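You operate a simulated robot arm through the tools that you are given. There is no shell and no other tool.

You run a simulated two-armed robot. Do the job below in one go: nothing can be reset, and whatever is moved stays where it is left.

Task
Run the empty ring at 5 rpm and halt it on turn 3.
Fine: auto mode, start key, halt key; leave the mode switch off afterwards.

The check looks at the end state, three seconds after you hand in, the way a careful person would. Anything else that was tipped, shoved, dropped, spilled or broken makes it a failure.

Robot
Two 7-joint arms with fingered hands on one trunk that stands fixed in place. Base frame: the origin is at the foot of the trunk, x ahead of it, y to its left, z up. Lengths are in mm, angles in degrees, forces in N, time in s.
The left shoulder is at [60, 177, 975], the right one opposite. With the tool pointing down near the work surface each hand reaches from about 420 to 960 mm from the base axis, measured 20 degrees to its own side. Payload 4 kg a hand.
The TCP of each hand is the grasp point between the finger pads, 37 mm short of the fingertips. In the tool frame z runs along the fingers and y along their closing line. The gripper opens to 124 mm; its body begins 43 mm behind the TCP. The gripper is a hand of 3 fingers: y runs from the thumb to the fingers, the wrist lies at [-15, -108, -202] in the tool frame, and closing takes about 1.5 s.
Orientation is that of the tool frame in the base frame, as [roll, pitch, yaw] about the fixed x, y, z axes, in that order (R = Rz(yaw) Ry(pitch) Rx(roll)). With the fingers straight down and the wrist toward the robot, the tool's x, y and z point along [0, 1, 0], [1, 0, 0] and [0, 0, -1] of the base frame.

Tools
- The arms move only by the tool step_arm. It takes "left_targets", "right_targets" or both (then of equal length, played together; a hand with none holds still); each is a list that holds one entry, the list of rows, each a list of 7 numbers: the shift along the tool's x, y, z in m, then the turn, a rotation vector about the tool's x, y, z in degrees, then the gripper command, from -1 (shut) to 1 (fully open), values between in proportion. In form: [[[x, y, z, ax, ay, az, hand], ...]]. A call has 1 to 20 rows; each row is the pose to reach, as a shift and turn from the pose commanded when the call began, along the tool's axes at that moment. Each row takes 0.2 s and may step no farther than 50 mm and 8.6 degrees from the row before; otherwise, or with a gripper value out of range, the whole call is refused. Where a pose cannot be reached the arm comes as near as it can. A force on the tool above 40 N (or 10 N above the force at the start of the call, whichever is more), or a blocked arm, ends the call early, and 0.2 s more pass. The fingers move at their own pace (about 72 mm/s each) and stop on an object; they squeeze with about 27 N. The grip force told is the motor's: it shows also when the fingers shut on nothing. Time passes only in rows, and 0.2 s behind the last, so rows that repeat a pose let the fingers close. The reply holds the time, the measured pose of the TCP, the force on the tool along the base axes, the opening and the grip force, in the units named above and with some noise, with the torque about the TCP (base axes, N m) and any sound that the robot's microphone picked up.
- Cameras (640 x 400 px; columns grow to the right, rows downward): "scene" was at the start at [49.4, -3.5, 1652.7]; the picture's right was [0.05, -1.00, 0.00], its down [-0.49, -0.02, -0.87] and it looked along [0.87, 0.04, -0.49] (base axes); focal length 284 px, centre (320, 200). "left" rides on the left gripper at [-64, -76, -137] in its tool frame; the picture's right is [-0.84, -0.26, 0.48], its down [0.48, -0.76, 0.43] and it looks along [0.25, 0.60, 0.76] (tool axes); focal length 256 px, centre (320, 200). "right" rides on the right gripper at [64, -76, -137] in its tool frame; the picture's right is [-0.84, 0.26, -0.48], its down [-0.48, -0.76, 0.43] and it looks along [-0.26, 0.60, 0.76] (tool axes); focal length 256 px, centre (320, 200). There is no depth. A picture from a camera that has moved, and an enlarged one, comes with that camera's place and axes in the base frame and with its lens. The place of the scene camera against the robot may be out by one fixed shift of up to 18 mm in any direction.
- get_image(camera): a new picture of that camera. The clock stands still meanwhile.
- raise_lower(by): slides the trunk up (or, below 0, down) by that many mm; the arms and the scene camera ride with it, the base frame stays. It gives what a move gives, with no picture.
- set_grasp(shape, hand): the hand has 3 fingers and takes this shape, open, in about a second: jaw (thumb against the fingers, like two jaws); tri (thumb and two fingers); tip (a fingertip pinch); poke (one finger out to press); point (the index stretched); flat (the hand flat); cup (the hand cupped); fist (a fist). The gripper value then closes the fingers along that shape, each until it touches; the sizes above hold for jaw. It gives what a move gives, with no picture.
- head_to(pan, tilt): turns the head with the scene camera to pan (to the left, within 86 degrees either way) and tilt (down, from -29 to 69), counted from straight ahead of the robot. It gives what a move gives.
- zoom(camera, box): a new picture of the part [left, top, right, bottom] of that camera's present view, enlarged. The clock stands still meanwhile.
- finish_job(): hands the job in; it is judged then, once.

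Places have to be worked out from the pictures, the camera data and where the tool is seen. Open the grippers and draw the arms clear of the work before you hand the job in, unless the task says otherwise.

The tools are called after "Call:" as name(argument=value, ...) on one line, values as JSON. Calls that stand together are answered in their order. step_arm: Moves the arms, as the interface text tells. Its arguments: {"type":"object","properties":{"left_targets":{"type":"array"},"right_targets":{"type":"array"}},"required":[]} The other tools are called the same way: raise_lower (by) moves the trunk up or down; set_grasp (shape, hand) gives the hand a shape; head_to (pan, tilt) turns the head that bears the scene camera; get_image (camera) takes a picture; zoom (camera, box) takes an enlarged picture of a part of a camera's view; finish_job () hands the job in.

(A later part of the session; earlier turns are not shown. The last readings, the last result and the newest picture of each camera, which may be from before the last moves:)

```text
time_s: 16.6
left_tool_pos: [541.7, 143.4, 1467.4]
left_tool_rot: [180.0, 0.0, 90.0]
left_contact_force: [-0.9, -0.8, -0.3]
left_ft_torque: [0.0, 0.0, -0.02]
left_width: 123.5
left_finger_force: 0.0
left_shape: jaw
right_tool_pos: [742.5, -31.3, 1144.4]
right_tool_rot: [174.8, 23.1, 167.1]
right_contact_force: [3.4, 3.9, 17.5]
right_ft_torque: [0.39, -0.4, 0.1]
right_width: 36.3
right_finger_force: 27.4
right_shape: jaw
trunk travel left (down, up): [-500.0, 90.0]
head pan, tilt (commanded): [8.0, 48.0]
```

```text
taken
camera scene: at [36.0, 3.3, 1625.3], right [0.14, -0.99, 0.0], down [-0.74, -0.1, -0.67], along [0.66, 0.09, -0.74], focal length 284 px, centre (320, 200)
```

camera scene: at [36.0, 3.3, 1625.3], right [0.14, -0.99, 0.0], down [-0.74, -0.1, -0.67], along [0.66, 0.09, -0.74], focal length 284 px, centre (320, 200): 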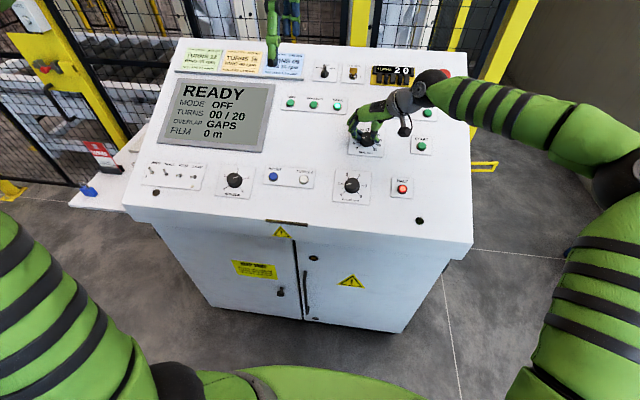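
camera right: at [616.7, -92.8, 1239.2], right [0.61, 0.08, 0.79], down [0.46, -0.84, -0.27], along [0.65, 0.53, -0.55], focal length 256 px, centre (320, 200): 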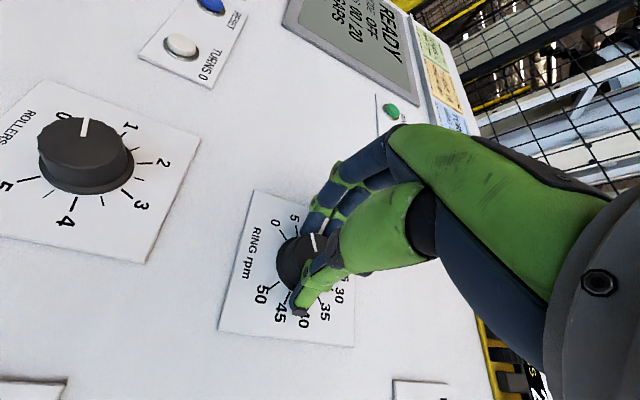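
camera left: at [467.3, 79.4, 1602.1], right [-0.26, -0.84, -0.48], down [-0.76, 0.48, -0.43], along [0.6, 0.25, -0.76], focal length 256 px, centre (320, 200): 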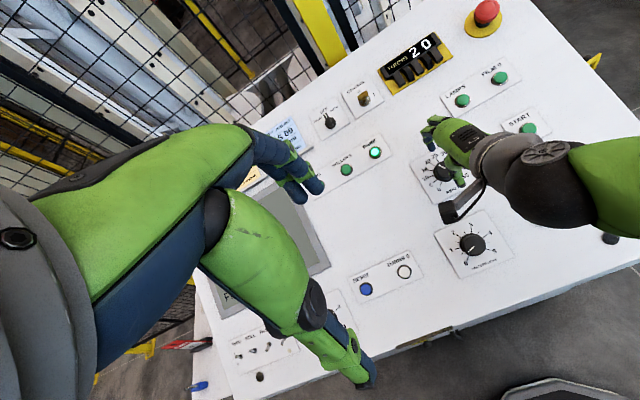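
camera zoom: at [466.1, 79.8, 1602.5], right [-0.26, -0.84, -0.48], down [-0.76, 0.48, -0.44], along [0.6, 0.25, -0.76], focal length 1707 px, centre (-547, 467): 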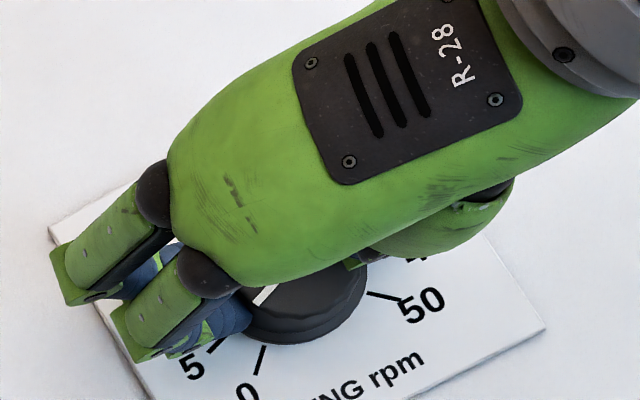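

Overlap now shows GAPS, so it's near 5 rpm. I'll zoom in on the dial to read it before letting go.

Call:
zoom(camera="right", box=[220, 180, 380, 340])

Call:
zoom(camera="scene", box=[330, 90, 400, 170])

```text
2.50 times, centred on (300, 260) of right
camera zoom: at [616.7, -92.8, 1239.2], right [0.61, 0.08, 0.79], down [0.46, -0.84, -0.27], along [0.65, 0.53, -0.55], focal length 640 px, centre (370, 50)
```

zoom: 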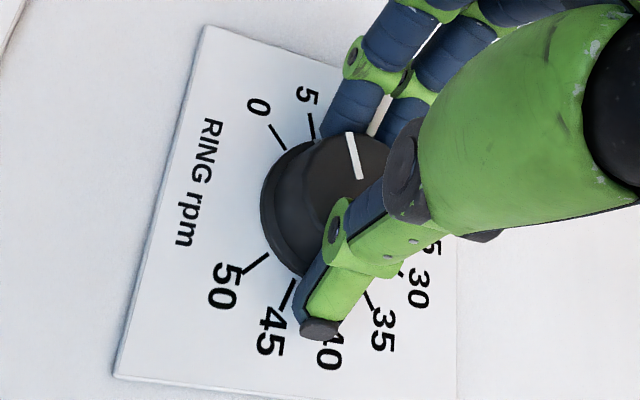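

```text
5.00 times, centred on (365, 130) of scene
camera zoom: at [36.0, 3.3, 1625.3], right [0.14, -0.99, 0.0], down [-0.74, -0.1, -0.67], along [0.66, 0.09, -0.74], focal length 1417 px, centre (95, 550)
```

zoom: 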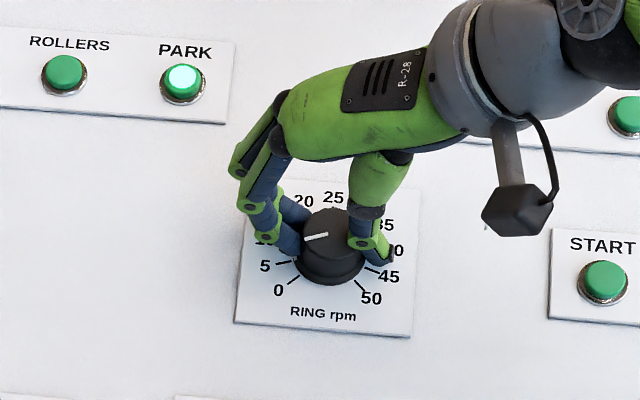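

It reads close to 5. I'll open the fingers and lift away so the pointer can be read clearly.

Call:
step_arm(right_targets=[[[0, 0, 0, 0, 0, 0, -0.6], [0, 0, 0, 0, 0, 0, -0.3], [0, 0, 0, 0, 0, 0, 0], [0, 0, 0, 0, 0, 0, 0.1], [0, 0, 0, 0, 0, 0, 0.1], [0, 0, -0.015, 0, 0, 0, 0.1], [0, 0, -0.03, 0, 0, 0, 0.1], [0, 0, -0.05, 0, 0, 0, 0.1], [0, 0, -0.07, 0, 0, 0, 0.1]]])

Call:
zoom(camera="right", box=[180, 180, 380, 380])

Call:
zoom(camera="scene", box=[330, 90, 400, 170])

Call:
zoom(camera="left", box=[410, 120, 480, 200])

```text
time_s: 18.6
left_tool_pos: [542.2, 143.2, 1465.9]
left_tool_rot: [180.0, 0.0, 90.0]
left_contact_force: [-0.8, -0.6, -0.6]
left_ft_torque: [0.0, 0.0, 0.01]
left_width: 123.6
left_finger_force: 0.1
left_shape: jaw
right_tool_pos: [714.9, -31.8, 1208.3]
right_tool_rot: [174.9, 23.0, 167.0]
right_contact_force: [-0.1, -0.1, -0.1]
right_ft_torque: [-0.05, -0.03, 0.02]
right_width: 67.5
right_finger_force: 0.0
right_shape: jaw
trunk travel left (down, up): [-500.0, 90.0]
head pan, tilt (commanded): [8.0, 48.0]
```

```text
2.00 times, centred on (280, 280) of right
camera zoom: at [589.2, -93.1, 1302.7], right [0.61, 0.08, 0.79], down [0.46, -0.84, -0.27], along [0.65, 0.53, -0.55], focal length 512 px, centre (400, 40)
```

zoom: 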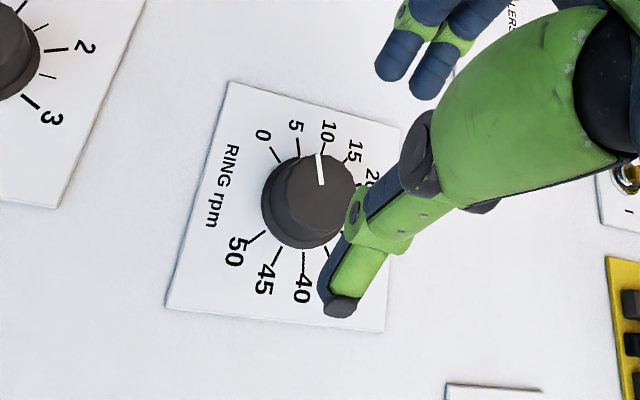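

```text
5.00 times, centred on (365, 130) of scene
camera zoom: at [36.6, 3.0, 1625.2], right [0.14, -0.99, 0.0], down [-0.74, -0.1, -0.67], along [0.66, 0.09, -0.74], focal length 1417 px, centre (95, 550)
```

zoom: 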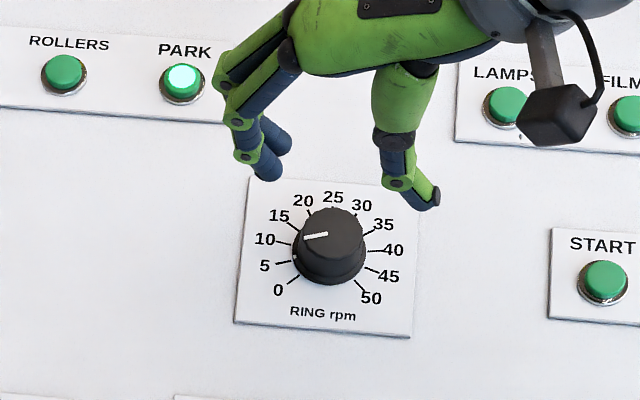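

```text
5.00 times, centred on (445, 160) of left
camera zoom: at [466.7, 79.5, 1602.3], right [-0.26, -0.84, -0.48], down [-0.76, 0.48, -0.44], along [0.6, 0.25, -0.76], focal length 1280 px, centre (-305, 400)
```

zoom: 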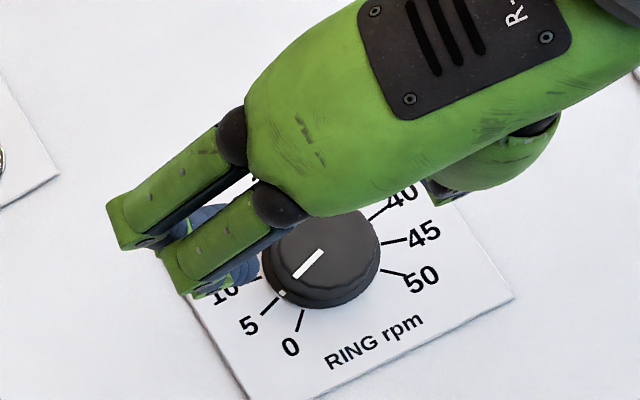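

The skirt's white mark sits right beside the 5 tick. I'll zoom tighter to check alignment.

Call:
zoom(camera="scene", box=[348, 110, 378, 140])

Call:
zoom(camera="left", box=[425, 155, 465, 195])

Call:
zoom(camera="right", box=[240, 210, 320, 290])

Call:
zoom(camera="scene", box=[150, 70, 280, 160])

```text
13.33 times, centred on (363, 125) of scene
camera zoom: at [36.6, 3.0, 1625.2], right [0.14, -0.99, 0.0], down [-0.74, -0.1, -0.67], along [0.66, 0.09, -0.74], focal length 3780 px, centre (-253, 1200)
```

zoom: 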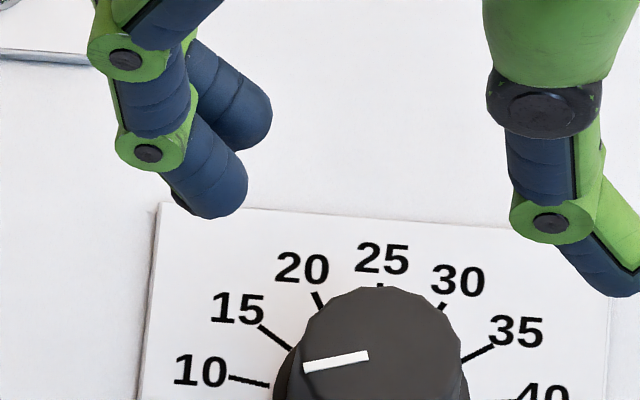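

```text
10.00 times, centred on (445, 175) of left
camera zoom: at [466.7, 79.5, 1602.3], right [-0.26, -0.84, -0.48], down [-0.76, 0.48, -0.44], along [0.6, 0.25, -0.76], focal length 2560 px, centre (-930, 450)
```

zoom: 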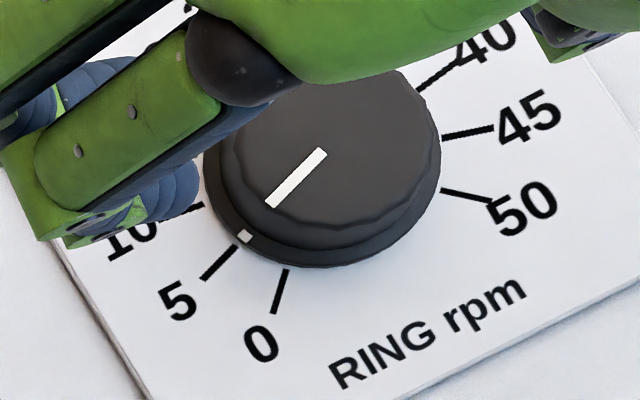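

```text
5.00 times, centred on (280, 250) of right
camera zoom: at [589.2, -93.1, 1302.7], right [0.61, 0.08, 0.79], down [0.46, -0.84, -0.27], along [0.65, 0.53, -0.55], focal length 1280 px, centre (520, -50)
```

zoom: 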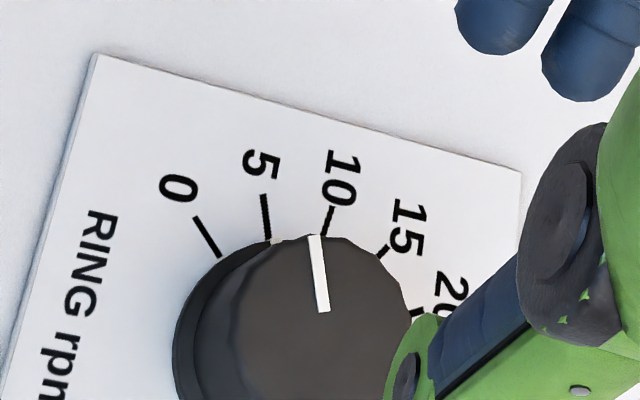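

```text
4.44 times, centred on (215, 115) of scene
camera zoom: at [36.6, 3.0, 1625.2], right [0.14, -0.99, 0.0], down [-0.74, -0.1, -0.67], along [0.66, 0.09, -0.74], focal length 1260 px, centre (787, 578)
```

zoom: 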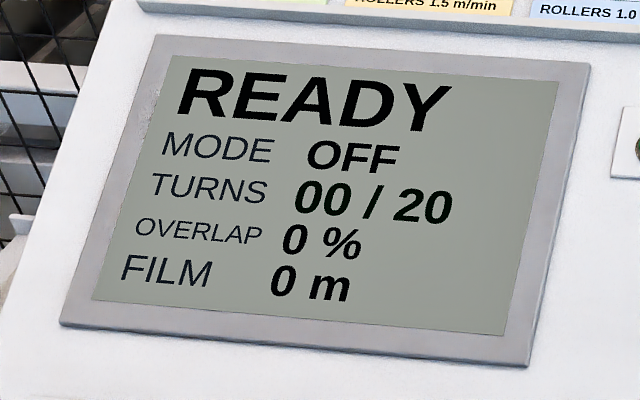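

The skirt mark lines up with the 5 tick, so the dial is set to 5 rpm. Next the mode switch, using the right hand since its present yaw suits it: the bar points up-slope, so the jaws must close sideways. I'll move parallel to the panel to hover over the switch at about (975, 123, 1206).

Call:
step_arm(right_targets=[[[-0.02, 0.02, -0.01, 0, 0, -1.5, 0], [-0.045, 0.045, -0.014, 0, 0, -3, -0.1], [-0.07, 0.07, -0.014, 0, 0, -4.5, -0.19], [-0.097, 0.097, -0.014, 0, 0, -6, -0.19], [-0.123, 0.123, -0.014, 0, 0, -7.5, -0.19], [-0.15, 0.15, -0.014, 0, 0, -9, -0.19], [-0.175, 0.175, -0.014, 0, 0, -10.5, -0.19], [-0.2, 0.2, -0.014, 0, 0, -12, -0.19]]])

Call:
get_image(camera="right")

Call:
get_image(camera="left")

Call:
get_image(camera="scene")

```text
time_s: 20.4
left_tool_pos: [543.4, 144.2, 1466.1]
left_tool_rot: [180.0, 0.1, 90.0]
left_contact_force: [-0.2, -0.1, 0.2]
left_ft_torque: [0.01, 0.01, 0.02]
left_width: 123.5
left_finger_force: 0.0
left_shape: jaw
right_tool_pos: [809.5, 68.9, 1248.7]
right_tool_rot: [179.7, 23.5, 179.3]
right_contact_force: [0.5, -0.5, -0.3]
right_ft_torque: [-0.02, 0.02, -0.01]
right_width: 49.8
right_finger_force: 0.1
right_shape: jaw
right hand out of reach, approached as far as the arm can: row 5, 6, 7, 8
trunk travel left (down, up): [-500.0, 90.0]
head pan, tilt (commanded): [8.0, 48.0]
```

```text
taken
camera right: at [695.7, -6.1, 1347.6], right [0.58, 0.25, 0.78], down [0.61, -0.77, -0.21], along [0.54, 0.59, -0.59], focal length 256 px, centre (320, 200)
```

right: 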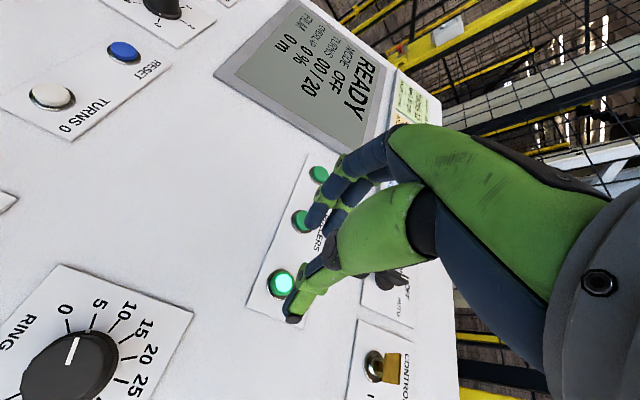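

```text
taken
camera left: at [467.3, 79.8, 1602.1], right [-0.26, -0.84, -0.48], down [-0.76, 0.48, -0.44], along [0.6, 0.25, -0.76], focal length 256 px, centre (320, 200)
```

left: 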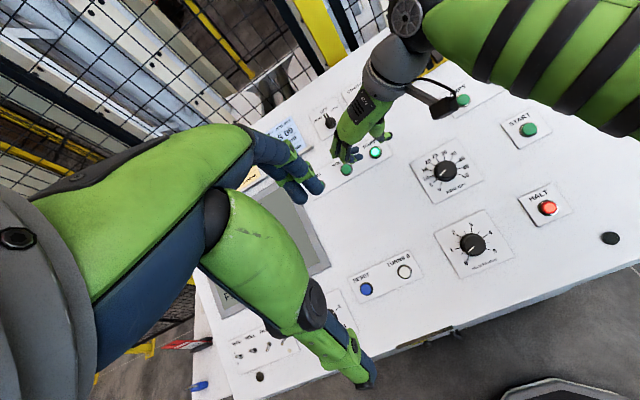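

```text
taken
camera scene: at [37.1, 3.3, 1625.2], right [0.14, -0.99, 0.0], down [-0.74, -0.1, -0.67], along [0.66, 0.09, -0.74], focal length 284 px, centre (320, 200)
```

scene: 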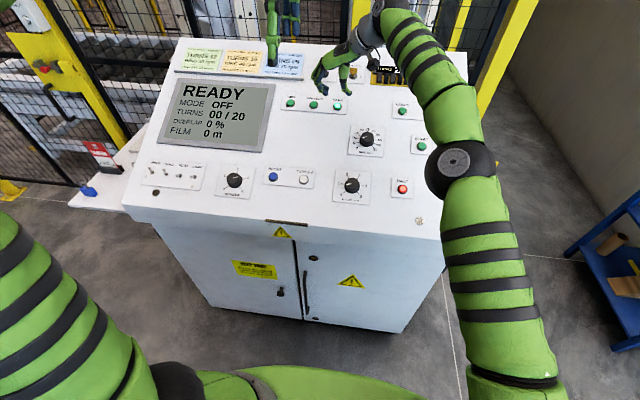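

The right arm is out of reach with that wrist pose (stopped at (809, 69, 1249)). Raising the trunk 90 mm and tilting the hand farther forward (about 50°) brings the wrist within reach while the jaws still close sideways on the bar. First raise the trunk and look at the switch.

Call:
raise_lower(by=88)

Call:
get_image(camera="right")

Call:
get_image(camera="scene")

Call:
get_image(camera="left")

```text
time_s: 21.6
left_tool_pos: [544.5, 142.6, 1553.8]
left_tool_rot: [-180.0, 0.0, 89.9]
left_contact_force: [0.9, -0.3, -0.3]
left_ft_torque: [0.01, -0.01, -0.02]
left_width: 123.6
left_finger_force: 0.0
left_shape: jaw
right_tool_pos: [809.6, 68.8, 1335.7]
right_tool_rot: [179.7, 23.4, 179.2]
right_contact_force: [-0.3, 0.8, 0.1]
right_ft_torque: [-0.01, -0.02, -0.01]
right_width: 50.4
right_finger_force: 0.1
right_shape: jaw
trunk travel left (down, up): [-588.0, 2.0]
head pan, tilt (commanded): [8.0, 48.0]
```

```text
taken
camera right: at [696.0, -6.7, 1435.5], right [0.58, 0.25, 0.78], down [0.61, -0.77, -0.21], along [0.54, 0.59, -0.59], focal length 256 px, centre (320, 200)
```

right: 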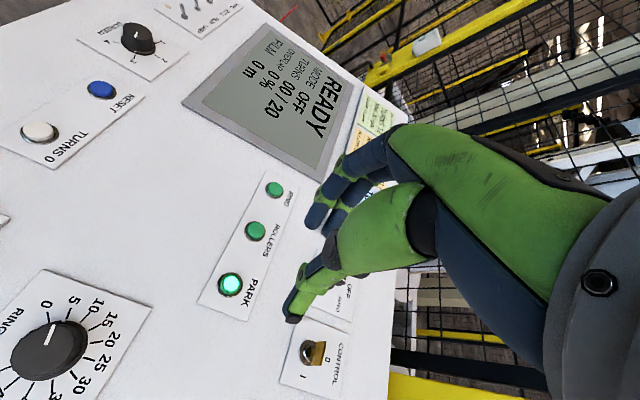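

```text
taken
camera scene: at [37.3, 3.0, 1713.2], right [0.14, -0.99, 0.0], down [-0.74, -0.1, -0.67], along [0.66, 0.09, -0.74], focal length 284 px, centre (320, 200)
```

scene: 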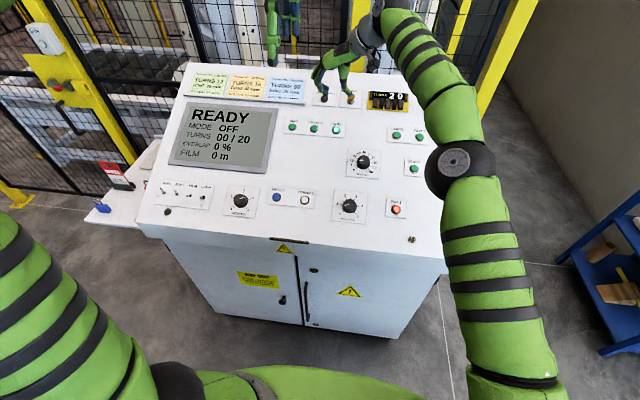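

```text
taken
camera left: at [467.5, 79.5, 1690.0], right [-0.26, -0.84, -0.48], down [-0.76, 0.48, -0.43], along [0.6, 0.25, -0.76], focal length 256 px, centre (320, 200)
```

left: 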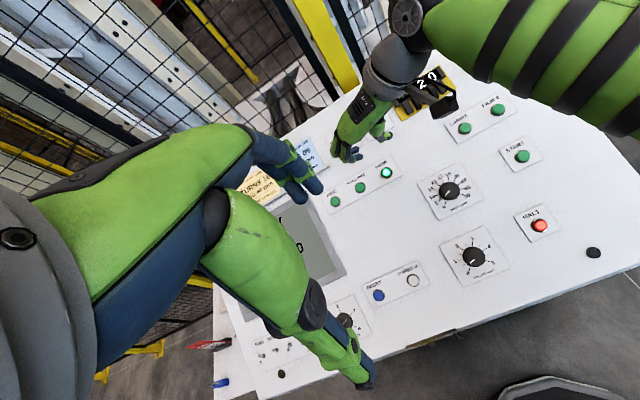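

Trunk is up. Now swing the right hand to tilt ~52° and hover about 70 mm short of the mode switch along the tool axis.

Call:
step_arm(right_targets=[[[-0.006, 0.007, 0.009, 0, -3.5, 0, -0.19], [-0.012, 0.0135, 0.019, 0, -7, 0, -0.19], [-0.018, 0.02, 0.028, 0, -10.5, 0, -0.19], [-0.024, 0.027, 0.038, 0, -14, 0, -0.19], [-0.03, 0.034, 0.047, 0, -17.5, 0, -0.19], [-0.037, 0.041, 0.057, 0, -21, 0, -0.19], [-0.043, 0.048, 0.066, 0, -24.5, 0, -0.19], [-0.0486, 0.054, 0.0754, 0, -28.5, 0, -0.19]]])

Call:
get_image(camera="right")

Call:
get_image(camera="scene")

Call:
zoom(camera="left", box=[280, 50, 440, 170])

```text
time_s: 23.4
left_tool_pos: [544.7, 143.4, 1554.3]
left_tool_rot: [180.0, 0.1, 89.8]
left_contact_force: [0.7, 0.3, -0.6]
left_ft_torque: [0.01, 0.02, 0.03]
left_width: 123.4
left_finger_force: 0.1
left_shape: jaw
right_tool_pos: [885.5, 121.7, 1285.9]
right_tool_rot: [179.6, 52.1, 179.1]
right_contact_force: [0.1, -0.7, -0.9]
right_ft_torque: [0.0, 0.02, -0.04]
right_width: 50.1
right_finger_force: 0.0
right_shape: jaw
trunk travel left (down, up): [-588.0, 2.0]
head pan, tilt (commanded): [8.0, 48.0]
```

```text
taken
camera right: at [737.6, 47.4, 1319.5], right [0.14, 0.25, 0.96], down [0.63, -0.77, 0.11], along [0.76, 0.59, -0.26], focal length 256 px, centre (320, 200)
```

right: 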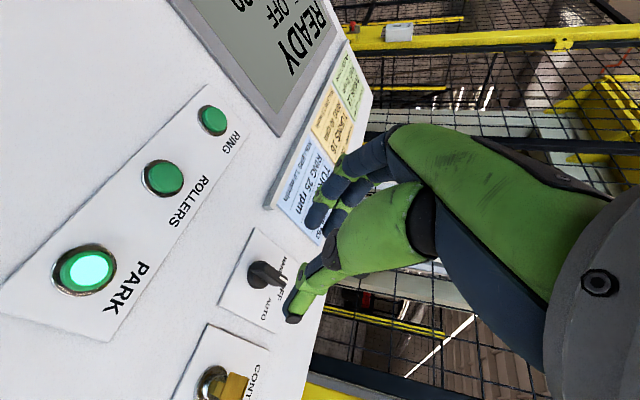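

```text
taken
camera scene: at [37.4, 3.0, 1713.2], right [0.14, -0.99, 0.0], down [-0.74, -0.1, -0.67], along [0.66, 0.09, -0.74], focal length 284 px, centre (320, 200)
```

scene: 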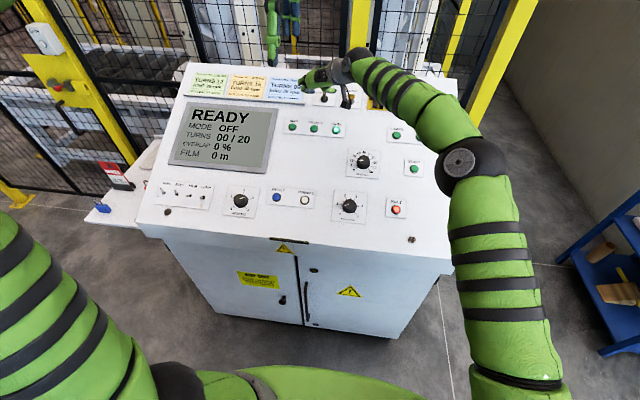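

```text
3.33 times, centred on (360, 110) of left
camera zoom: at [467.5, 79.5, 1690.0], right [-0.26, -0.84, -0.48], down [-0.76, 0.48, -0.43], along [0.6, 0.25, -0.76], focal length 853 px, centre (187, 500)
```

zoom: 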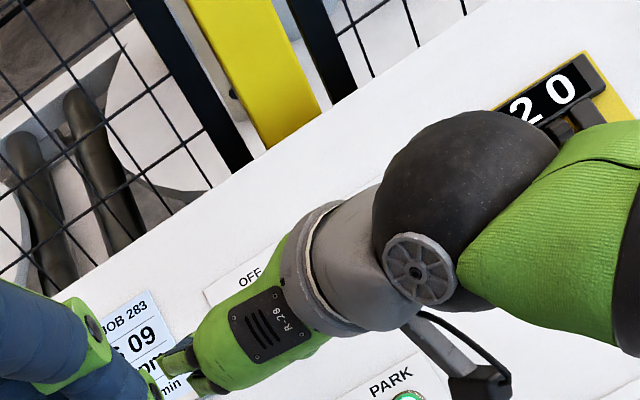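

Reached the hover pose. Zoom the wrist camera on the mode switch to see where it lies relative to the fingers.

Call:
zoom(camera="right", box=[200, 200, 360, 350])

Call:
zoom(camera="scene", box=[285, 55, 385, 120])

```text
2.67 times, centred on (280, 275) of right
camera zoom: at [737.6, 47.4, 1319.5], right [0.14, 0.25, 0.96], down [0.63, -0.77, 0.11], along [0.76, 0.59, -0.26], focal length 683 px, centre (427, 0)
```

zoom: 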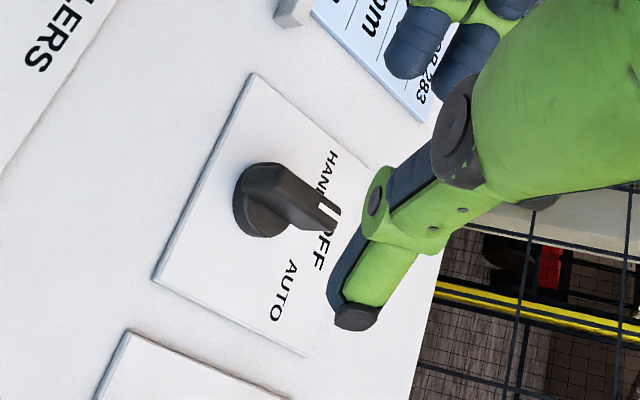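

```text
6.15 times, centred on (335, 88) of scene
camera zoom: at [37.4, 3.0, 1713.2], right [0.14, -0.99, 0.0], down [-0.74, -0.1, -0.67], along [0.66, 0.09, -0.74], focal length 1744 px, centre (228, 892)
```

zoom: 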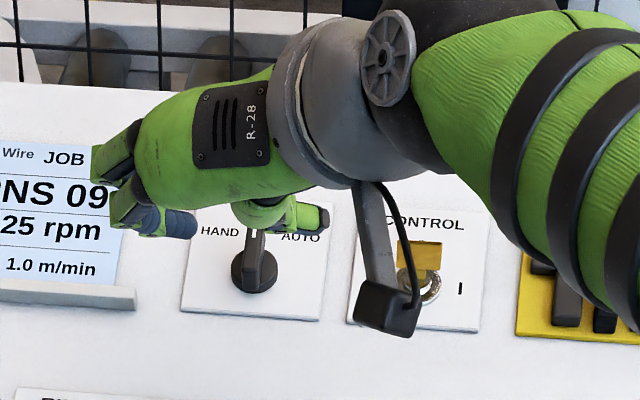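

I'll zoom tighter on the switch bar to pin its centre line relative to the tool axis.

Call:
zoom(camera="right", box=[245, 245, 305, 300])

Call:
zoom(camera="scene", box=[305, 80, 345, 110])

```text
7.27 times, centred on (275, 272) of right
camera zoom: at [737.6, 47.4, 1319.5], right [0.14, 0.25, 0.96], down [0.63, -0.77, 0.11], along [0.76, 0.59, -0.26], focal length 1862 px, centre (647, -327)
```

zoom: 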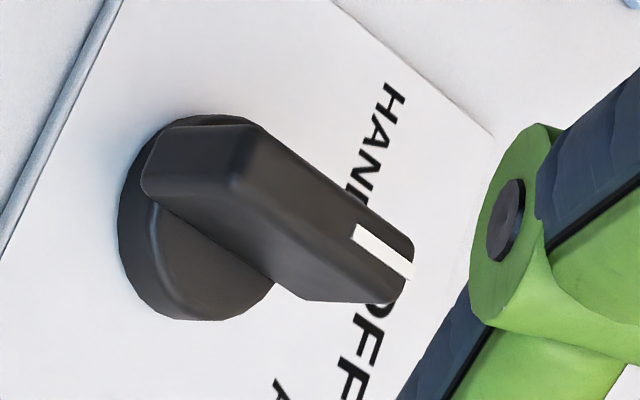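

```text
13.33 times, centred on (325, 95) of scene
camera zoom: at [37.4, 3.0, 1713.2], right [0.14, -0.99, 0.0], down [-0.74, -0.1, -0.67], along [0.66, 0.09, -0.74], focal length 3780 px, centre (253, 1600)
```

zoom: 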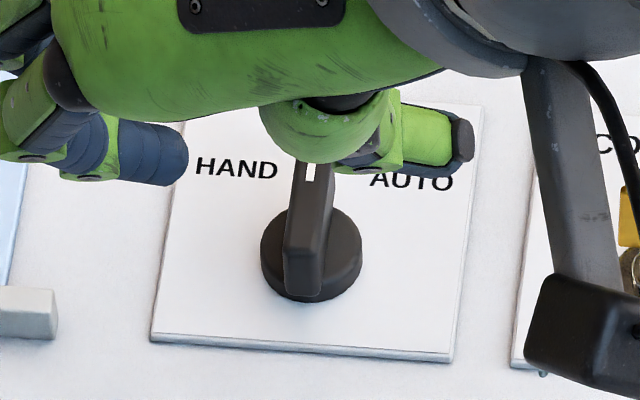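

The bar is ~30 mm tall, centred near y≈128 with its axis at about (973, 128, 1198) on the panel. I'll align (6.6 mm left, 7.5 mm along tool x) and advance 42 mm, then check again.

Call:
step_arm(right_targets=[[[0.004, 0.0035, 0.008, 0, 0, 0, -0.19], [0.0075, 0.0066, 0.018, 0, 0, 0, -0.19], [0.0075, 0.0066, 0.03, 0, 0, 0, -0.19], [0.0075, 0.0066, 0.042, 0, 0, 0, -0.19]]])

Call:
get_image(camera="right")

Call:
zoom(camera="scene", box=[295, 65, 365, 115])

```text
time_s: 24.4
left_tool_pos: [543.2, 143.4, 1554.6]
left_tool_rot: [-180.0, 0.1, 89.8]
left_contact_force: [0.5, 0.3, -0.8]
left_ft_torque: [-0.02, 0.0, 0.0]
left_width: 123.7
left_finger_force: 0.0
left_shape: jaw
right_tool_pos: [914.5, 128.0, 1254.9]
right_tool_rot: [179.6, 52.0, 179.0]
right_contact_force: [-0.3, -0.3, 0.1]
right_ft_torque: [-0.02, -0.02, 0.03]
right_width: 50.3
right_finger_force: 0.0
right_shape: jaw
trunk travel left (down, up): [-588.0, 2.0]
head pan, tilt (commanded): [8.0, 48.0]
```

```text
taken
camera right: at [765.9, 53.7, 1287.9], right [0.14, 0.25, 0.96], down [0.63, -0.77, 0.11], along [0.76, 0.59, -0.26], focal length 256 px, centre (320, 200)
```

right: 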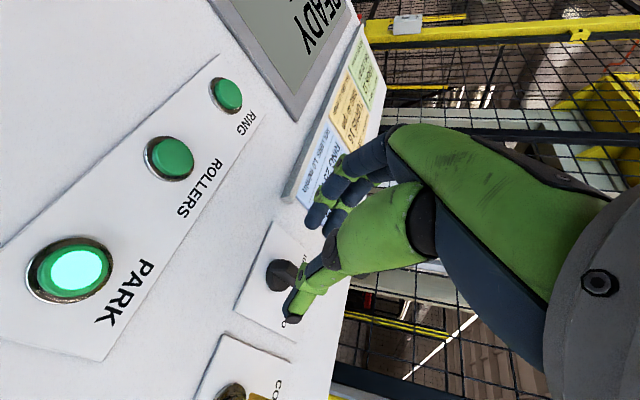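

```text
8.00 times, centred on (330, 90) of scene
camera zoom: at [37.4, 3.1, 1713.3], right [0.14, -0.99, 0.0], down [-0.74, -0.1, -0.67], along [0.66, 0.09, -0.74], focal length 2268 px, centre (240, 1080)
```

zoom: 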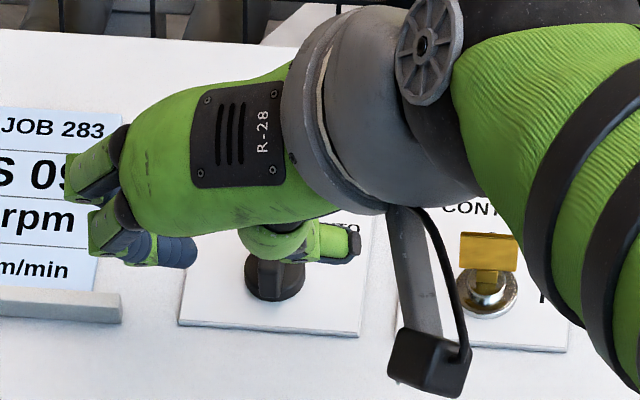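

Still aligned, no contact. One more close look before the final advance.

Call:
zoom(camera="right", box=[240, 190, 360, 340])

```text
2.67 times, centred on (300, 265) of right
camera zoom: at [765.9, 53.7, 1287.9], right [0.14, 0.25, 0.96], down [0.63, -0.77, 0.11], along [0.76, 0.59, -0.26], focal length 683 px, centre (373, 27)
```

zoom: 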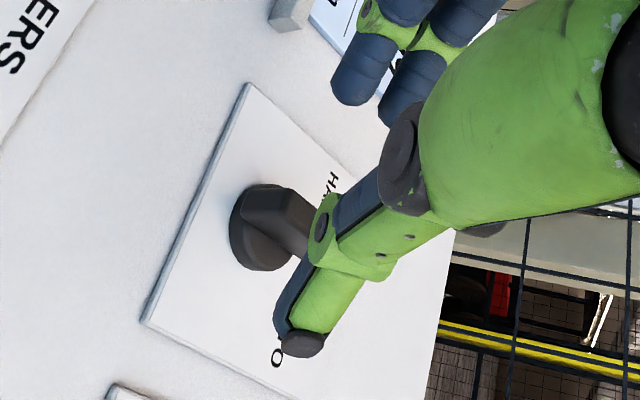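

Bar looks ~25 mm tall and about 1–2 mm right of the jaw centre. I'll advance 31 mm with a small correction, checking for contact.

Call:
step_arm(right_targets=[[[0, -0.0015, 0.01, 0, 0, 0, -0.3], [0, -0.0015, 0.02, 0, 0, 0, -0.3], [0, -0.0015, 0.026, 0, 0, 0, -0.3], [0, -0.0015, 0.031, 0, 0, 0, -0.3], [0, -0.0015, 0.031, 0, 0, 0, -0.3]]])

Call:
zoom(camera="right", box=[240, 190, 360, 340])

Call:
zoom(camera="scene", box=[295, 65, 365, 115])

```text
time_s: 25.6
left_tool_pos: [542.8, 143.0, 1553.7]
left_tool_rot: [-180.0, 0.0, 89.8]
left_contact_force: [0.2, 0.2, -0.3]
left_ft_torque: [-0.01, -0.02, -0.01]
left_width: 123.7
left_finger_force: 0.1
left_shape: jaw
right_tool_pos: [924.9, 124.8, 1239.1]
right_tool_rot: [179.4, 52.0, 178.8]
right_contact_force: [-0.1, 1.0, 0.4]
right_ft_torque: [-0.03, 0.0, 0.0]
right_width: 43.8
right_finger_force: 0.1
right_shape: jaw
right hand out of reach, approached as far as the arm can: row 2, 3, 4, 5
trunk travel left (down, up): [-588.0, 2.0]
head pan, tilt (commanded): [8.0, 48.0]
```

```text
2.67 times, centred on (300, 265) of right
camera zoom: at [778.2, 50.1, 1272.9], right [0.14, 0.25, 0.96], down [0.63, -0.77, 0.11], along [0.76, 0.59, -0.26], focal length 683 px, centre (373, 27)
```

zoom: 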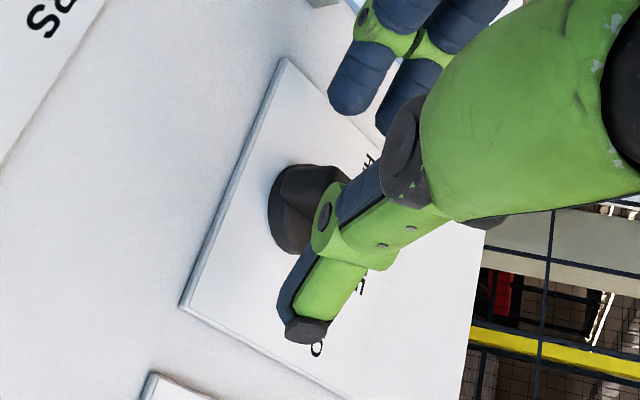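

```text
8.00 times, centred on (330, 90) of scene
camera zoom: at [37.1, 2.9, 1713.2], right [0.14, -0.99, 0.0], down [-0.74, -0.1, -0.67], along [0.66, 0.09, -0.74], focal length 2268 px, centre (240, 1080)
```

zoom: 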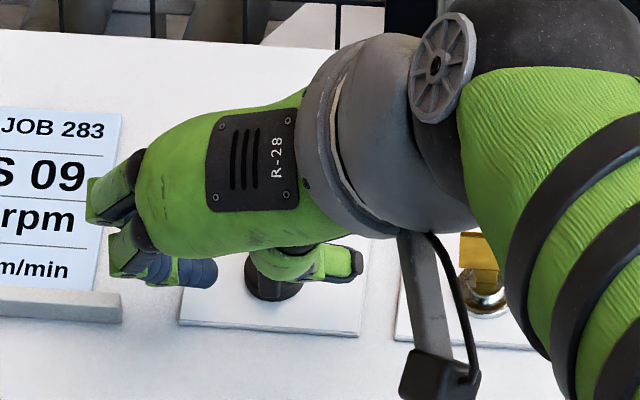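

The arm ran out of reach 14 mm short, without contact. More forward tilt brings the wrist closer, so I'll tilt a further 11° (still straddling the bar, jaws open) and read back where it ends.

Call:
step_arm(right_targets=[[[0, 0, 0, 0, -3, 0, -0.3], [0, 0, 0, 0, -6, 0, -0.3], [0, 0, 0, 0, -9, 0, -0.3], [0, 0, 0, 0, -11, 0, -0.3]]])

Call:
zoom(camera="right", box=[240, 190, 360, 340])

Call:
zoom(camera="scene", box=[295, 65, 365, 115])

```text
time_s: 26.6
left_tool_pos: [543.8, 143.3, 1554.4]
left_tool_rot: [-180.0, 0.1, 90.0]
left_contact_force: [0.3, 0.6, -0.5]
left_ft_torque: [0.03, 0.01, 0.01]
left_width: 123.7
left_finger_force: 0.0
left_shape: jaw
right_tool_pos: [926.1, 123.6, 1238.1]
right_tool_rot: [179.4, 63.0, 178.8]
right_contact_force: [0.6, -0.7, -0.9]
right_ft_torque: [0.01, 0.0, 0.01]
right_width: 43.7
right_finger_force: 0.1
right_shape: jaw
trunk travel left (down, up): [-588.0, 2.0]
head pan, tilt (commanded): [8.0, 48.0]
```

```text
2.67 times, centred on (300, 265) of right
camera zoom: at [775.2, 50.3, 1244.5], right [-0.05, 0.25, 0.97], down [0.6, -0.77, 0.23], along [0.8, 0.59, -0.11], focal length 683 px, centre (373, 27)
```

zoom: 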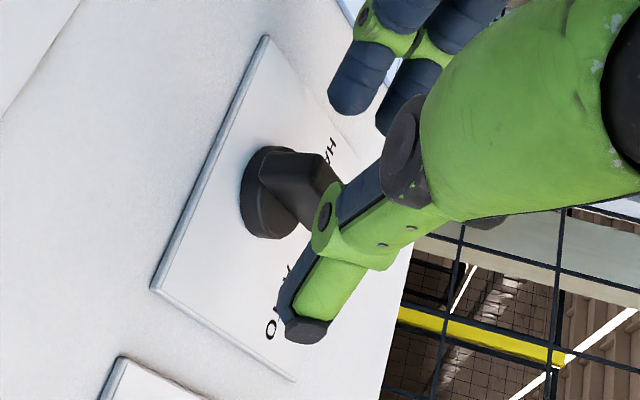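

```text
8.00 times, centred on (330, 90) of scene
camera zoom: at [37.2, 3.1, 1713.2], right [0.14, -0.99, 0.0], down [-0.74, -0.1, -0.67], along [0.66, 0.09, -0.74], focal length 2268 px, centre (240, 1080)
```

zoom: 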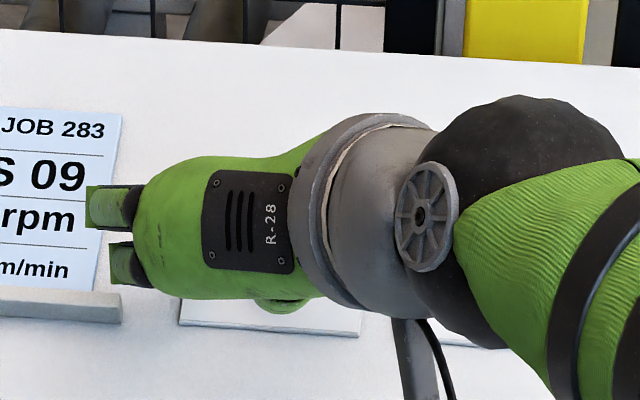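

Tilt is now 63° and the pose is reachable. Zoom closer to re-measure the bar from here.

Call:
zoom(camera="right", box=[260, 225, 320, 275])

```text
8.00 times, centred on (290, 250) of right
camera zoom: at [775.2, 50.3, 1244.5], right [-0.05, 0.25, 0.97], down [0.6, -0.77, 0.23], along [0.8, 0.59, -0.11], focal length 2048 px, centre (560, -200)
```

zoom: 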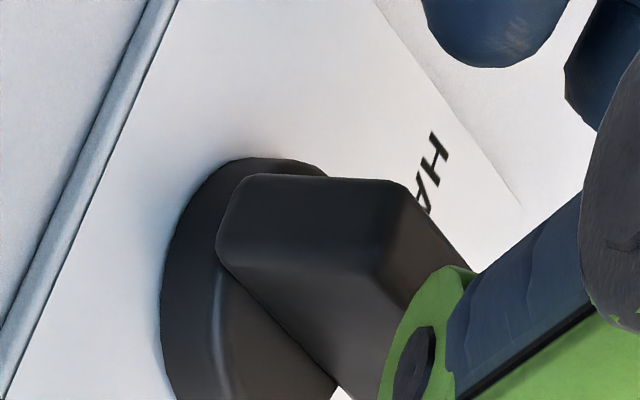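

Bar confirmed: top at ~25 mm, base disc ~8 mm, centre y≈126. Advance 11 mm with small corrections and then close gently on the bar.

Call:
step_arm(right_targets=[[[0.001, 0.001, 0.004, 0, 0, 0, -0.3], [0.002, 0.002, 0.008, 0, 0, 0, -0.3], [0.0025, 0.0025, 0.011, 0, 0, 0, -0.35], [0.0025, 0.0025, 0.011, 0, 0, 0, -0.5], [0.0025, 0.0025, 0.011, 0, 0, 0, -0.6]]])

Call:
zoom(camera="right", box=[250, 200, 350, 300])

```text
time_s: 27.8
left_tool_pos: [543.6, 144.3, 1554.7]
left_tool_rot: [180.0, 0.0, 89.9]
left_contact_force: [-0.5, -0.6, 0.0]
left_ft_torque: [-0.02, -0.02, -0.03]
left_width: 123.8
left_finger_force: 0.1
left_shape: jaw
right_tool_pos: [933.7, 127.4, 1231.7]
right_tool_rot: [179.2, 63.0, 178.6]
right_contact_force: [0.9, 0.0, 0.6]
right_ft_torque: [-0.02, -0.05, -0.06]
right_width: 25.6
right_finger_force: 0.0
right_shape: jaw
trunk travel left (down, up): [-588.0, 2.0]
head pan, tilt (commanded): [8.0, 48.0]
```

```text
4.00 times, centred on (300, 250) of right
camera zoom: at [783.8, 52.9, 1237.6], right [-0.05, 0.25, 0.97], down [0.6, -0.77, 0.23], along [0.8, 0.59, -0.11], focal length 1024 px, centre (400, 0)
```

zoom: 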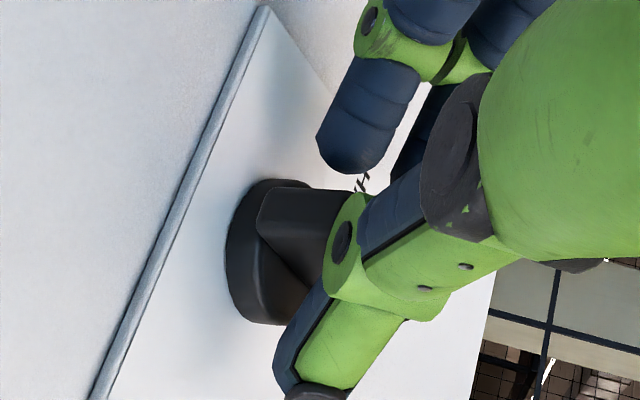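

No contact yet at 25 mm opening; continue closing onto the bar.

Call:
step_arm(right_targets=[[[0, 0, 0, 0, 0, 0, -0.7], [0, 0, 0, 0, 0, 0, -0.8], [0, 0, 0, 0, 0, 0, -0.9], [0, 0, 0, 0, 0, 0, -1], [0, 0, 0, 0, 0, 0, -1]]])

Call:
zoom(camera="right", box=[250, 200, 350, 300])

Call:
get_image(camera="scene")

```text
time_s: 29.0
left_tool_pos: [543.5, 142.0, 1553.7]
left_tool_rot: [-180.0, -0.1, 89.9]
left_contact_force: [0.4, 0.1, -0.5]
left_ft_torque: [0.02, 0.02, 0.05]
left_width: 123.8
left_finger_force: 0.1
left_shape: jaw
right_tool_pos: [934.4, 126.8, 1234.1]
right_tool_rot: [179.1, 63.1, 178.5]
right_contact_force: [0.9, -3.5, 4.2]
right_ft_torque: [0.08, -0.13, 0.01]
right_width: 8.6
right_finger_force: 26.9
right_shape: jaw
trunk travel left (down, up): [-588.0, 2.0]
head pan, tilt (commanded): [8.0, 48.0]
```

```text
4.00 times, centred on (300, 250) of right
camera zoom: at [783.7, 52.2, 1238.4], right [-0.05, 0.25, 0.97], down [0.6, -0.77, 0.23], along [0.8, 0.59, -0.11], focal length 1024 px, centre (400, 0)
```

zoom: 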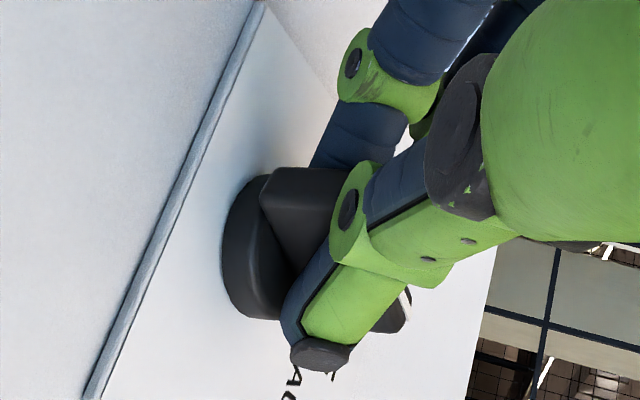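

```text
taken
camera scene: at [36.8, 2.2, 1713.3], right [0.14, -0.99, 0.0], down [-0.74, -0.1, -0.67], along [0.66, 0.09, -0.74], focal length 284 px, centre (320, 200)
```

scene: 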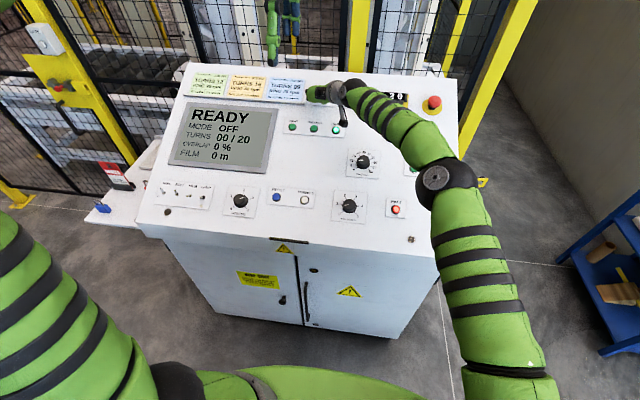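

The bar is pinched (8.6 mm, 27 N). Now twist clockwise about the panel normal through the switch axis, first half the way, checking force and picture.

Call:
step_arm(right_targets=[[[-0.0001, 0.0027, 0.0001, 4.76, 0, 5.8, -1], [-0.0005, 0.0054, 0.0005, 9.53, 0, 11.6, -1], [-0.0012, 0.008, 0.001, 14.3, 0, 17.4, -1]]])

Call:
zoom(camera="right", box=[250, 200, 350, 300])

Call:
zoom(camera="scene", box=[160, 60, 380, 180])

```text
time_s: 29.8
left_tool_pos: [543.1, 142.1, 1553.6]
left_tool_rot: [-179.9, -0.1, 90.0]
left_contact_force: [-0.5, 0.4, -1.0]
left_ft_torque: [-0.06, -0.01, -0.01]
left_width: 123.4
left_finger_force: 0.1
left_shape: jaw
right_tool_pos: [936.4, 134.6, 1234.4]
right_tool_rot: [161.4, 60.1, 142.2]
right_contact_force: [4.2, -4.4, 8.8]
right_ft_torque: [0.02, -0.36, -0.04]
right_width: 8.3
right_finger_force: 26.6
right_shape: jaw
trunk travel left (down, up): [-588.0, 2.0]
head pan, tilt (commanded): [8.0, 48.0]
```

```text
4.00 times, centred on (300, 250) of right
camera zoom: at [768.8, 117.8, 1232.1], right [0.02, 0.1, 0.99], down [0.28, -0.95, 0.09], along [0.96, 0.28, -0.04], focal length 1024 px, centre (400, 0)
```

zoom: 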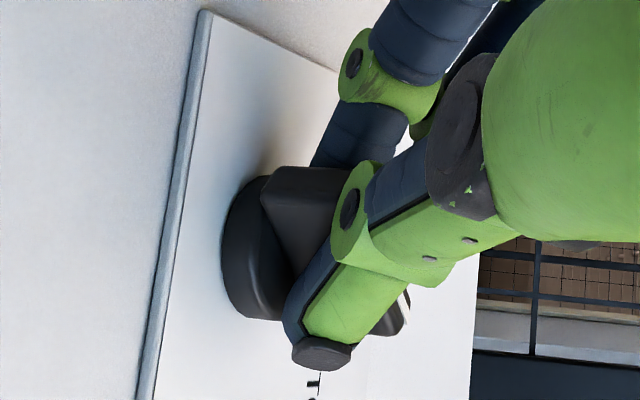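

```text
2.91 times, centred on (270, 120) of scene
camera zoom: at [36.9, 2.5, 1713.3], right [0.14, -0.99, 0.0], down [-0.74, -0.1, -0.67], along [0.66, 0.09, -0.74], focal length 825 px, centre (466, 433)
```

zoom: 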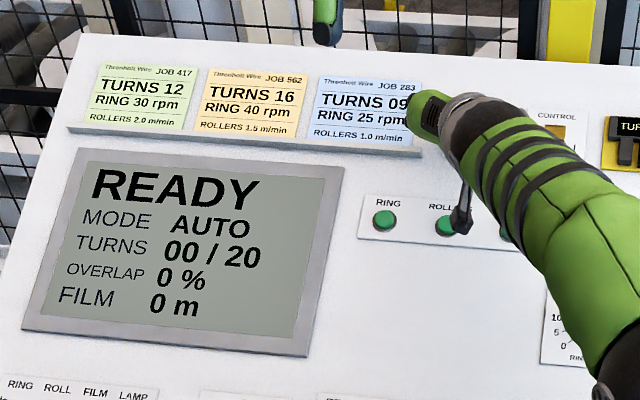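

The display already shows MODE AUTO. I'll continue about 18° more so the switch sits fully in the AUTO position (about 45°).

Call:
step_arm(right_targets=[[[-0.0001, 0.0022, 0.0001, 3.8, 0, 4.64, -1], [-0.0003, 0.0043, 0.0003, 7.6, 0, 9.3, -1], [-0.0008, 0.0064, 0.0007, 11.4, 0, 13.9, -1]]])

Call:
zoom(camera="right", box=[250, 200, 350, 300])

Call:
zoom(camera="scene", box=[160, 60, 380, 180])

```text
time_s: 30.6
left_tool_pos: [543.4, 142.1, 1553.6]
left_tool_rot: [-179.9, 0.0, 89.8]
left_contact_force: [-0.6, -0.8, -0.9]
left_ft_torque: [0.01, -0.03, -0.02]
left_width: 123.5
left_finger_force: 0.2
left_shape: jaw
right_tool_pos: [938.8, 139.3, 1234.5]
right_tool_rot: [152.9, 54.4, 118.4]
right_contact_force: [-0.1, -5.3, 6.3]
right_ft_torque: [-0.1, -0.26, 0.07]
right_width: 8.7
right_finger_force: 27.3
right_shape: jaw
trunk travel left (down, up): [-588.0, 2.0]
head pan, tilt (commanded): [8.0, 48.0]
```

```text
4.00 times, centred on (300, 250) of right
camera zoom: at [773.5, 171.6, 1234.3], right [0.03, -0.03, 1.0], down [0.0, -1.0, -0.03], along [1.0, 0.0, -0.03], focal length 1024 px, centre (400, 0)
```

zoom: 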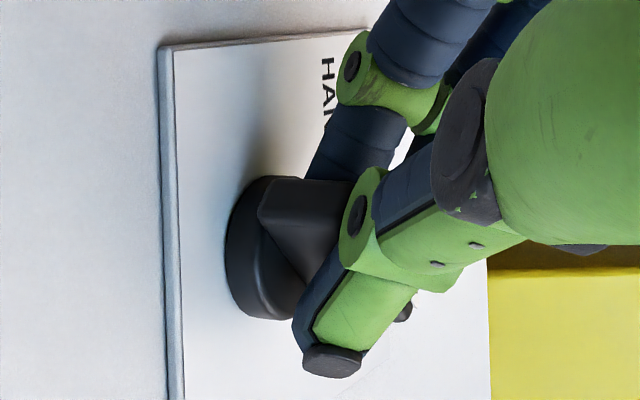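

```text
2.91 times, centred on (270, 120) of scene
camera zoom: at [36.5, 1.5, 1713.3], right [0.14, -0.99, 0.0], down [-0.74, -0.1, -0.67], along [0.66, 0.09, -0.74], focal length 825 px, centre (466, 433)
```

zoom: 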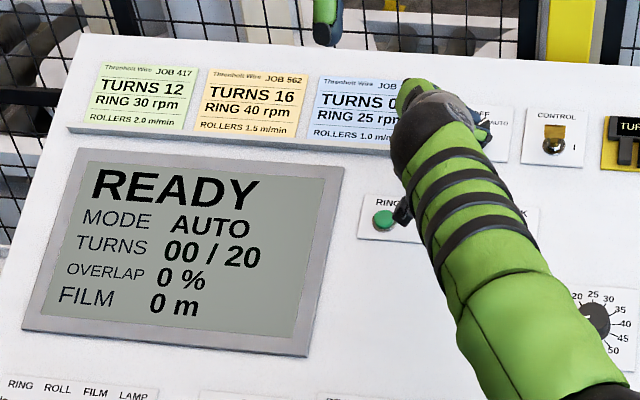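

MODE AUTO holds and forces are small. Open the jaws and back straight off along the tool axis.

Call:
step_arm(right_targets=[[[0, 0, 0, 0, 0, 0, -0.8], [0, 0, 0, 0, 0, 0, -0.6], [0, 0, 0, 0, 0, 0, -0.45], [0, 0, 0, 0, 0, 0, -0.4], [0, 0, 0, 0, 0, 0, -0.4], [0, 0, -0.015, 0, 0, 0, -0.4], [0, 0, -0.035, 0, 0, 0, -0.4], [0, 0, -0.06, 0, 0, 0, -0.4], [0, 0, -0.09, 0, 0, 0, -0.4]]])

Call:
get_image(camera="scene")

Call:
zoom(camera="right", box=[220, 180, 380, 340])

```text
time_s: 32.6
left_tool_pos: [542.7, 142.6, 1554.8]
left_tool_rot: [-179.8, 0.1, 89.9]
left_contact_force: [-0.3, 0.4, 0.6]
left_ft_torque: [0.01, -0.03, 0.0]
left_width: 123.8
left_finger_force: 0.1
left_shape: jaw
right_tool_pos: [872.1, 178.2, 1280.9]
right_tool_rot: [153.0, 54.6, 118.6]
right_contact_force: [0.0, 0.2, 0.1]
right_ft_torque: [0.0, 0.0, 0.01]
right_width: 36.8
right_finger_force: 0.0
right_shape: jaw
trunk travel left (down, up): [-588.0, 2.0]
head pan, tilt (commanded): [8.0, 48.0]
```

```text
taken
camera scene: at [36.1, 3.3, 1713.2], right [0.14, -0.99, 0.0], down [-0.74, -0.1, -0.67], along [0.66, 0.09, -0.74], focal length 284 px, centre (320, 200)
```

scene: 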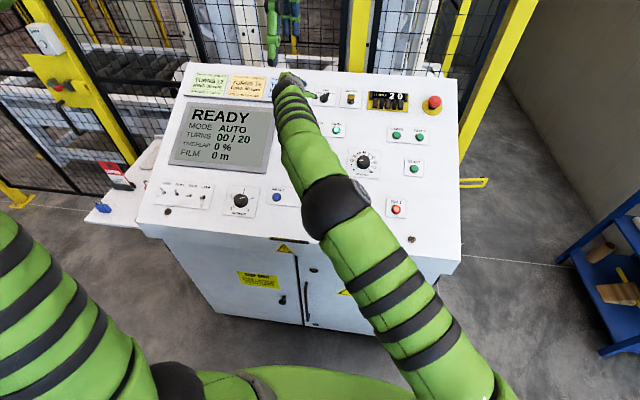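

```text
2.50 times, centred on (300, 260) of right
camera zoom: at [706.6, 210.6, 1279.9], right [0.03, -0.03, 1.0], down [0.0, -1.0, -0.03], along [1.0, 0.0, -0.03], focal length 640 px, centre (370, 50)
```

zoom: 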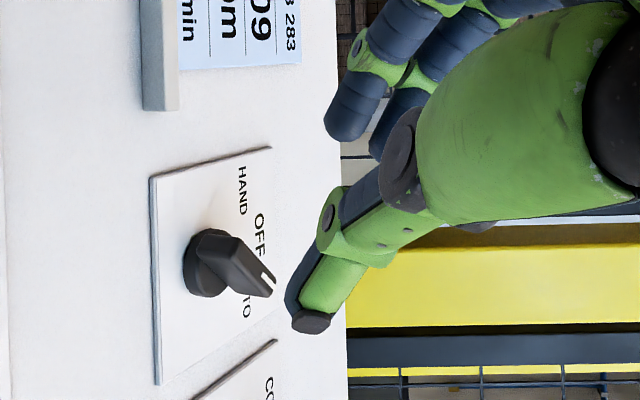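

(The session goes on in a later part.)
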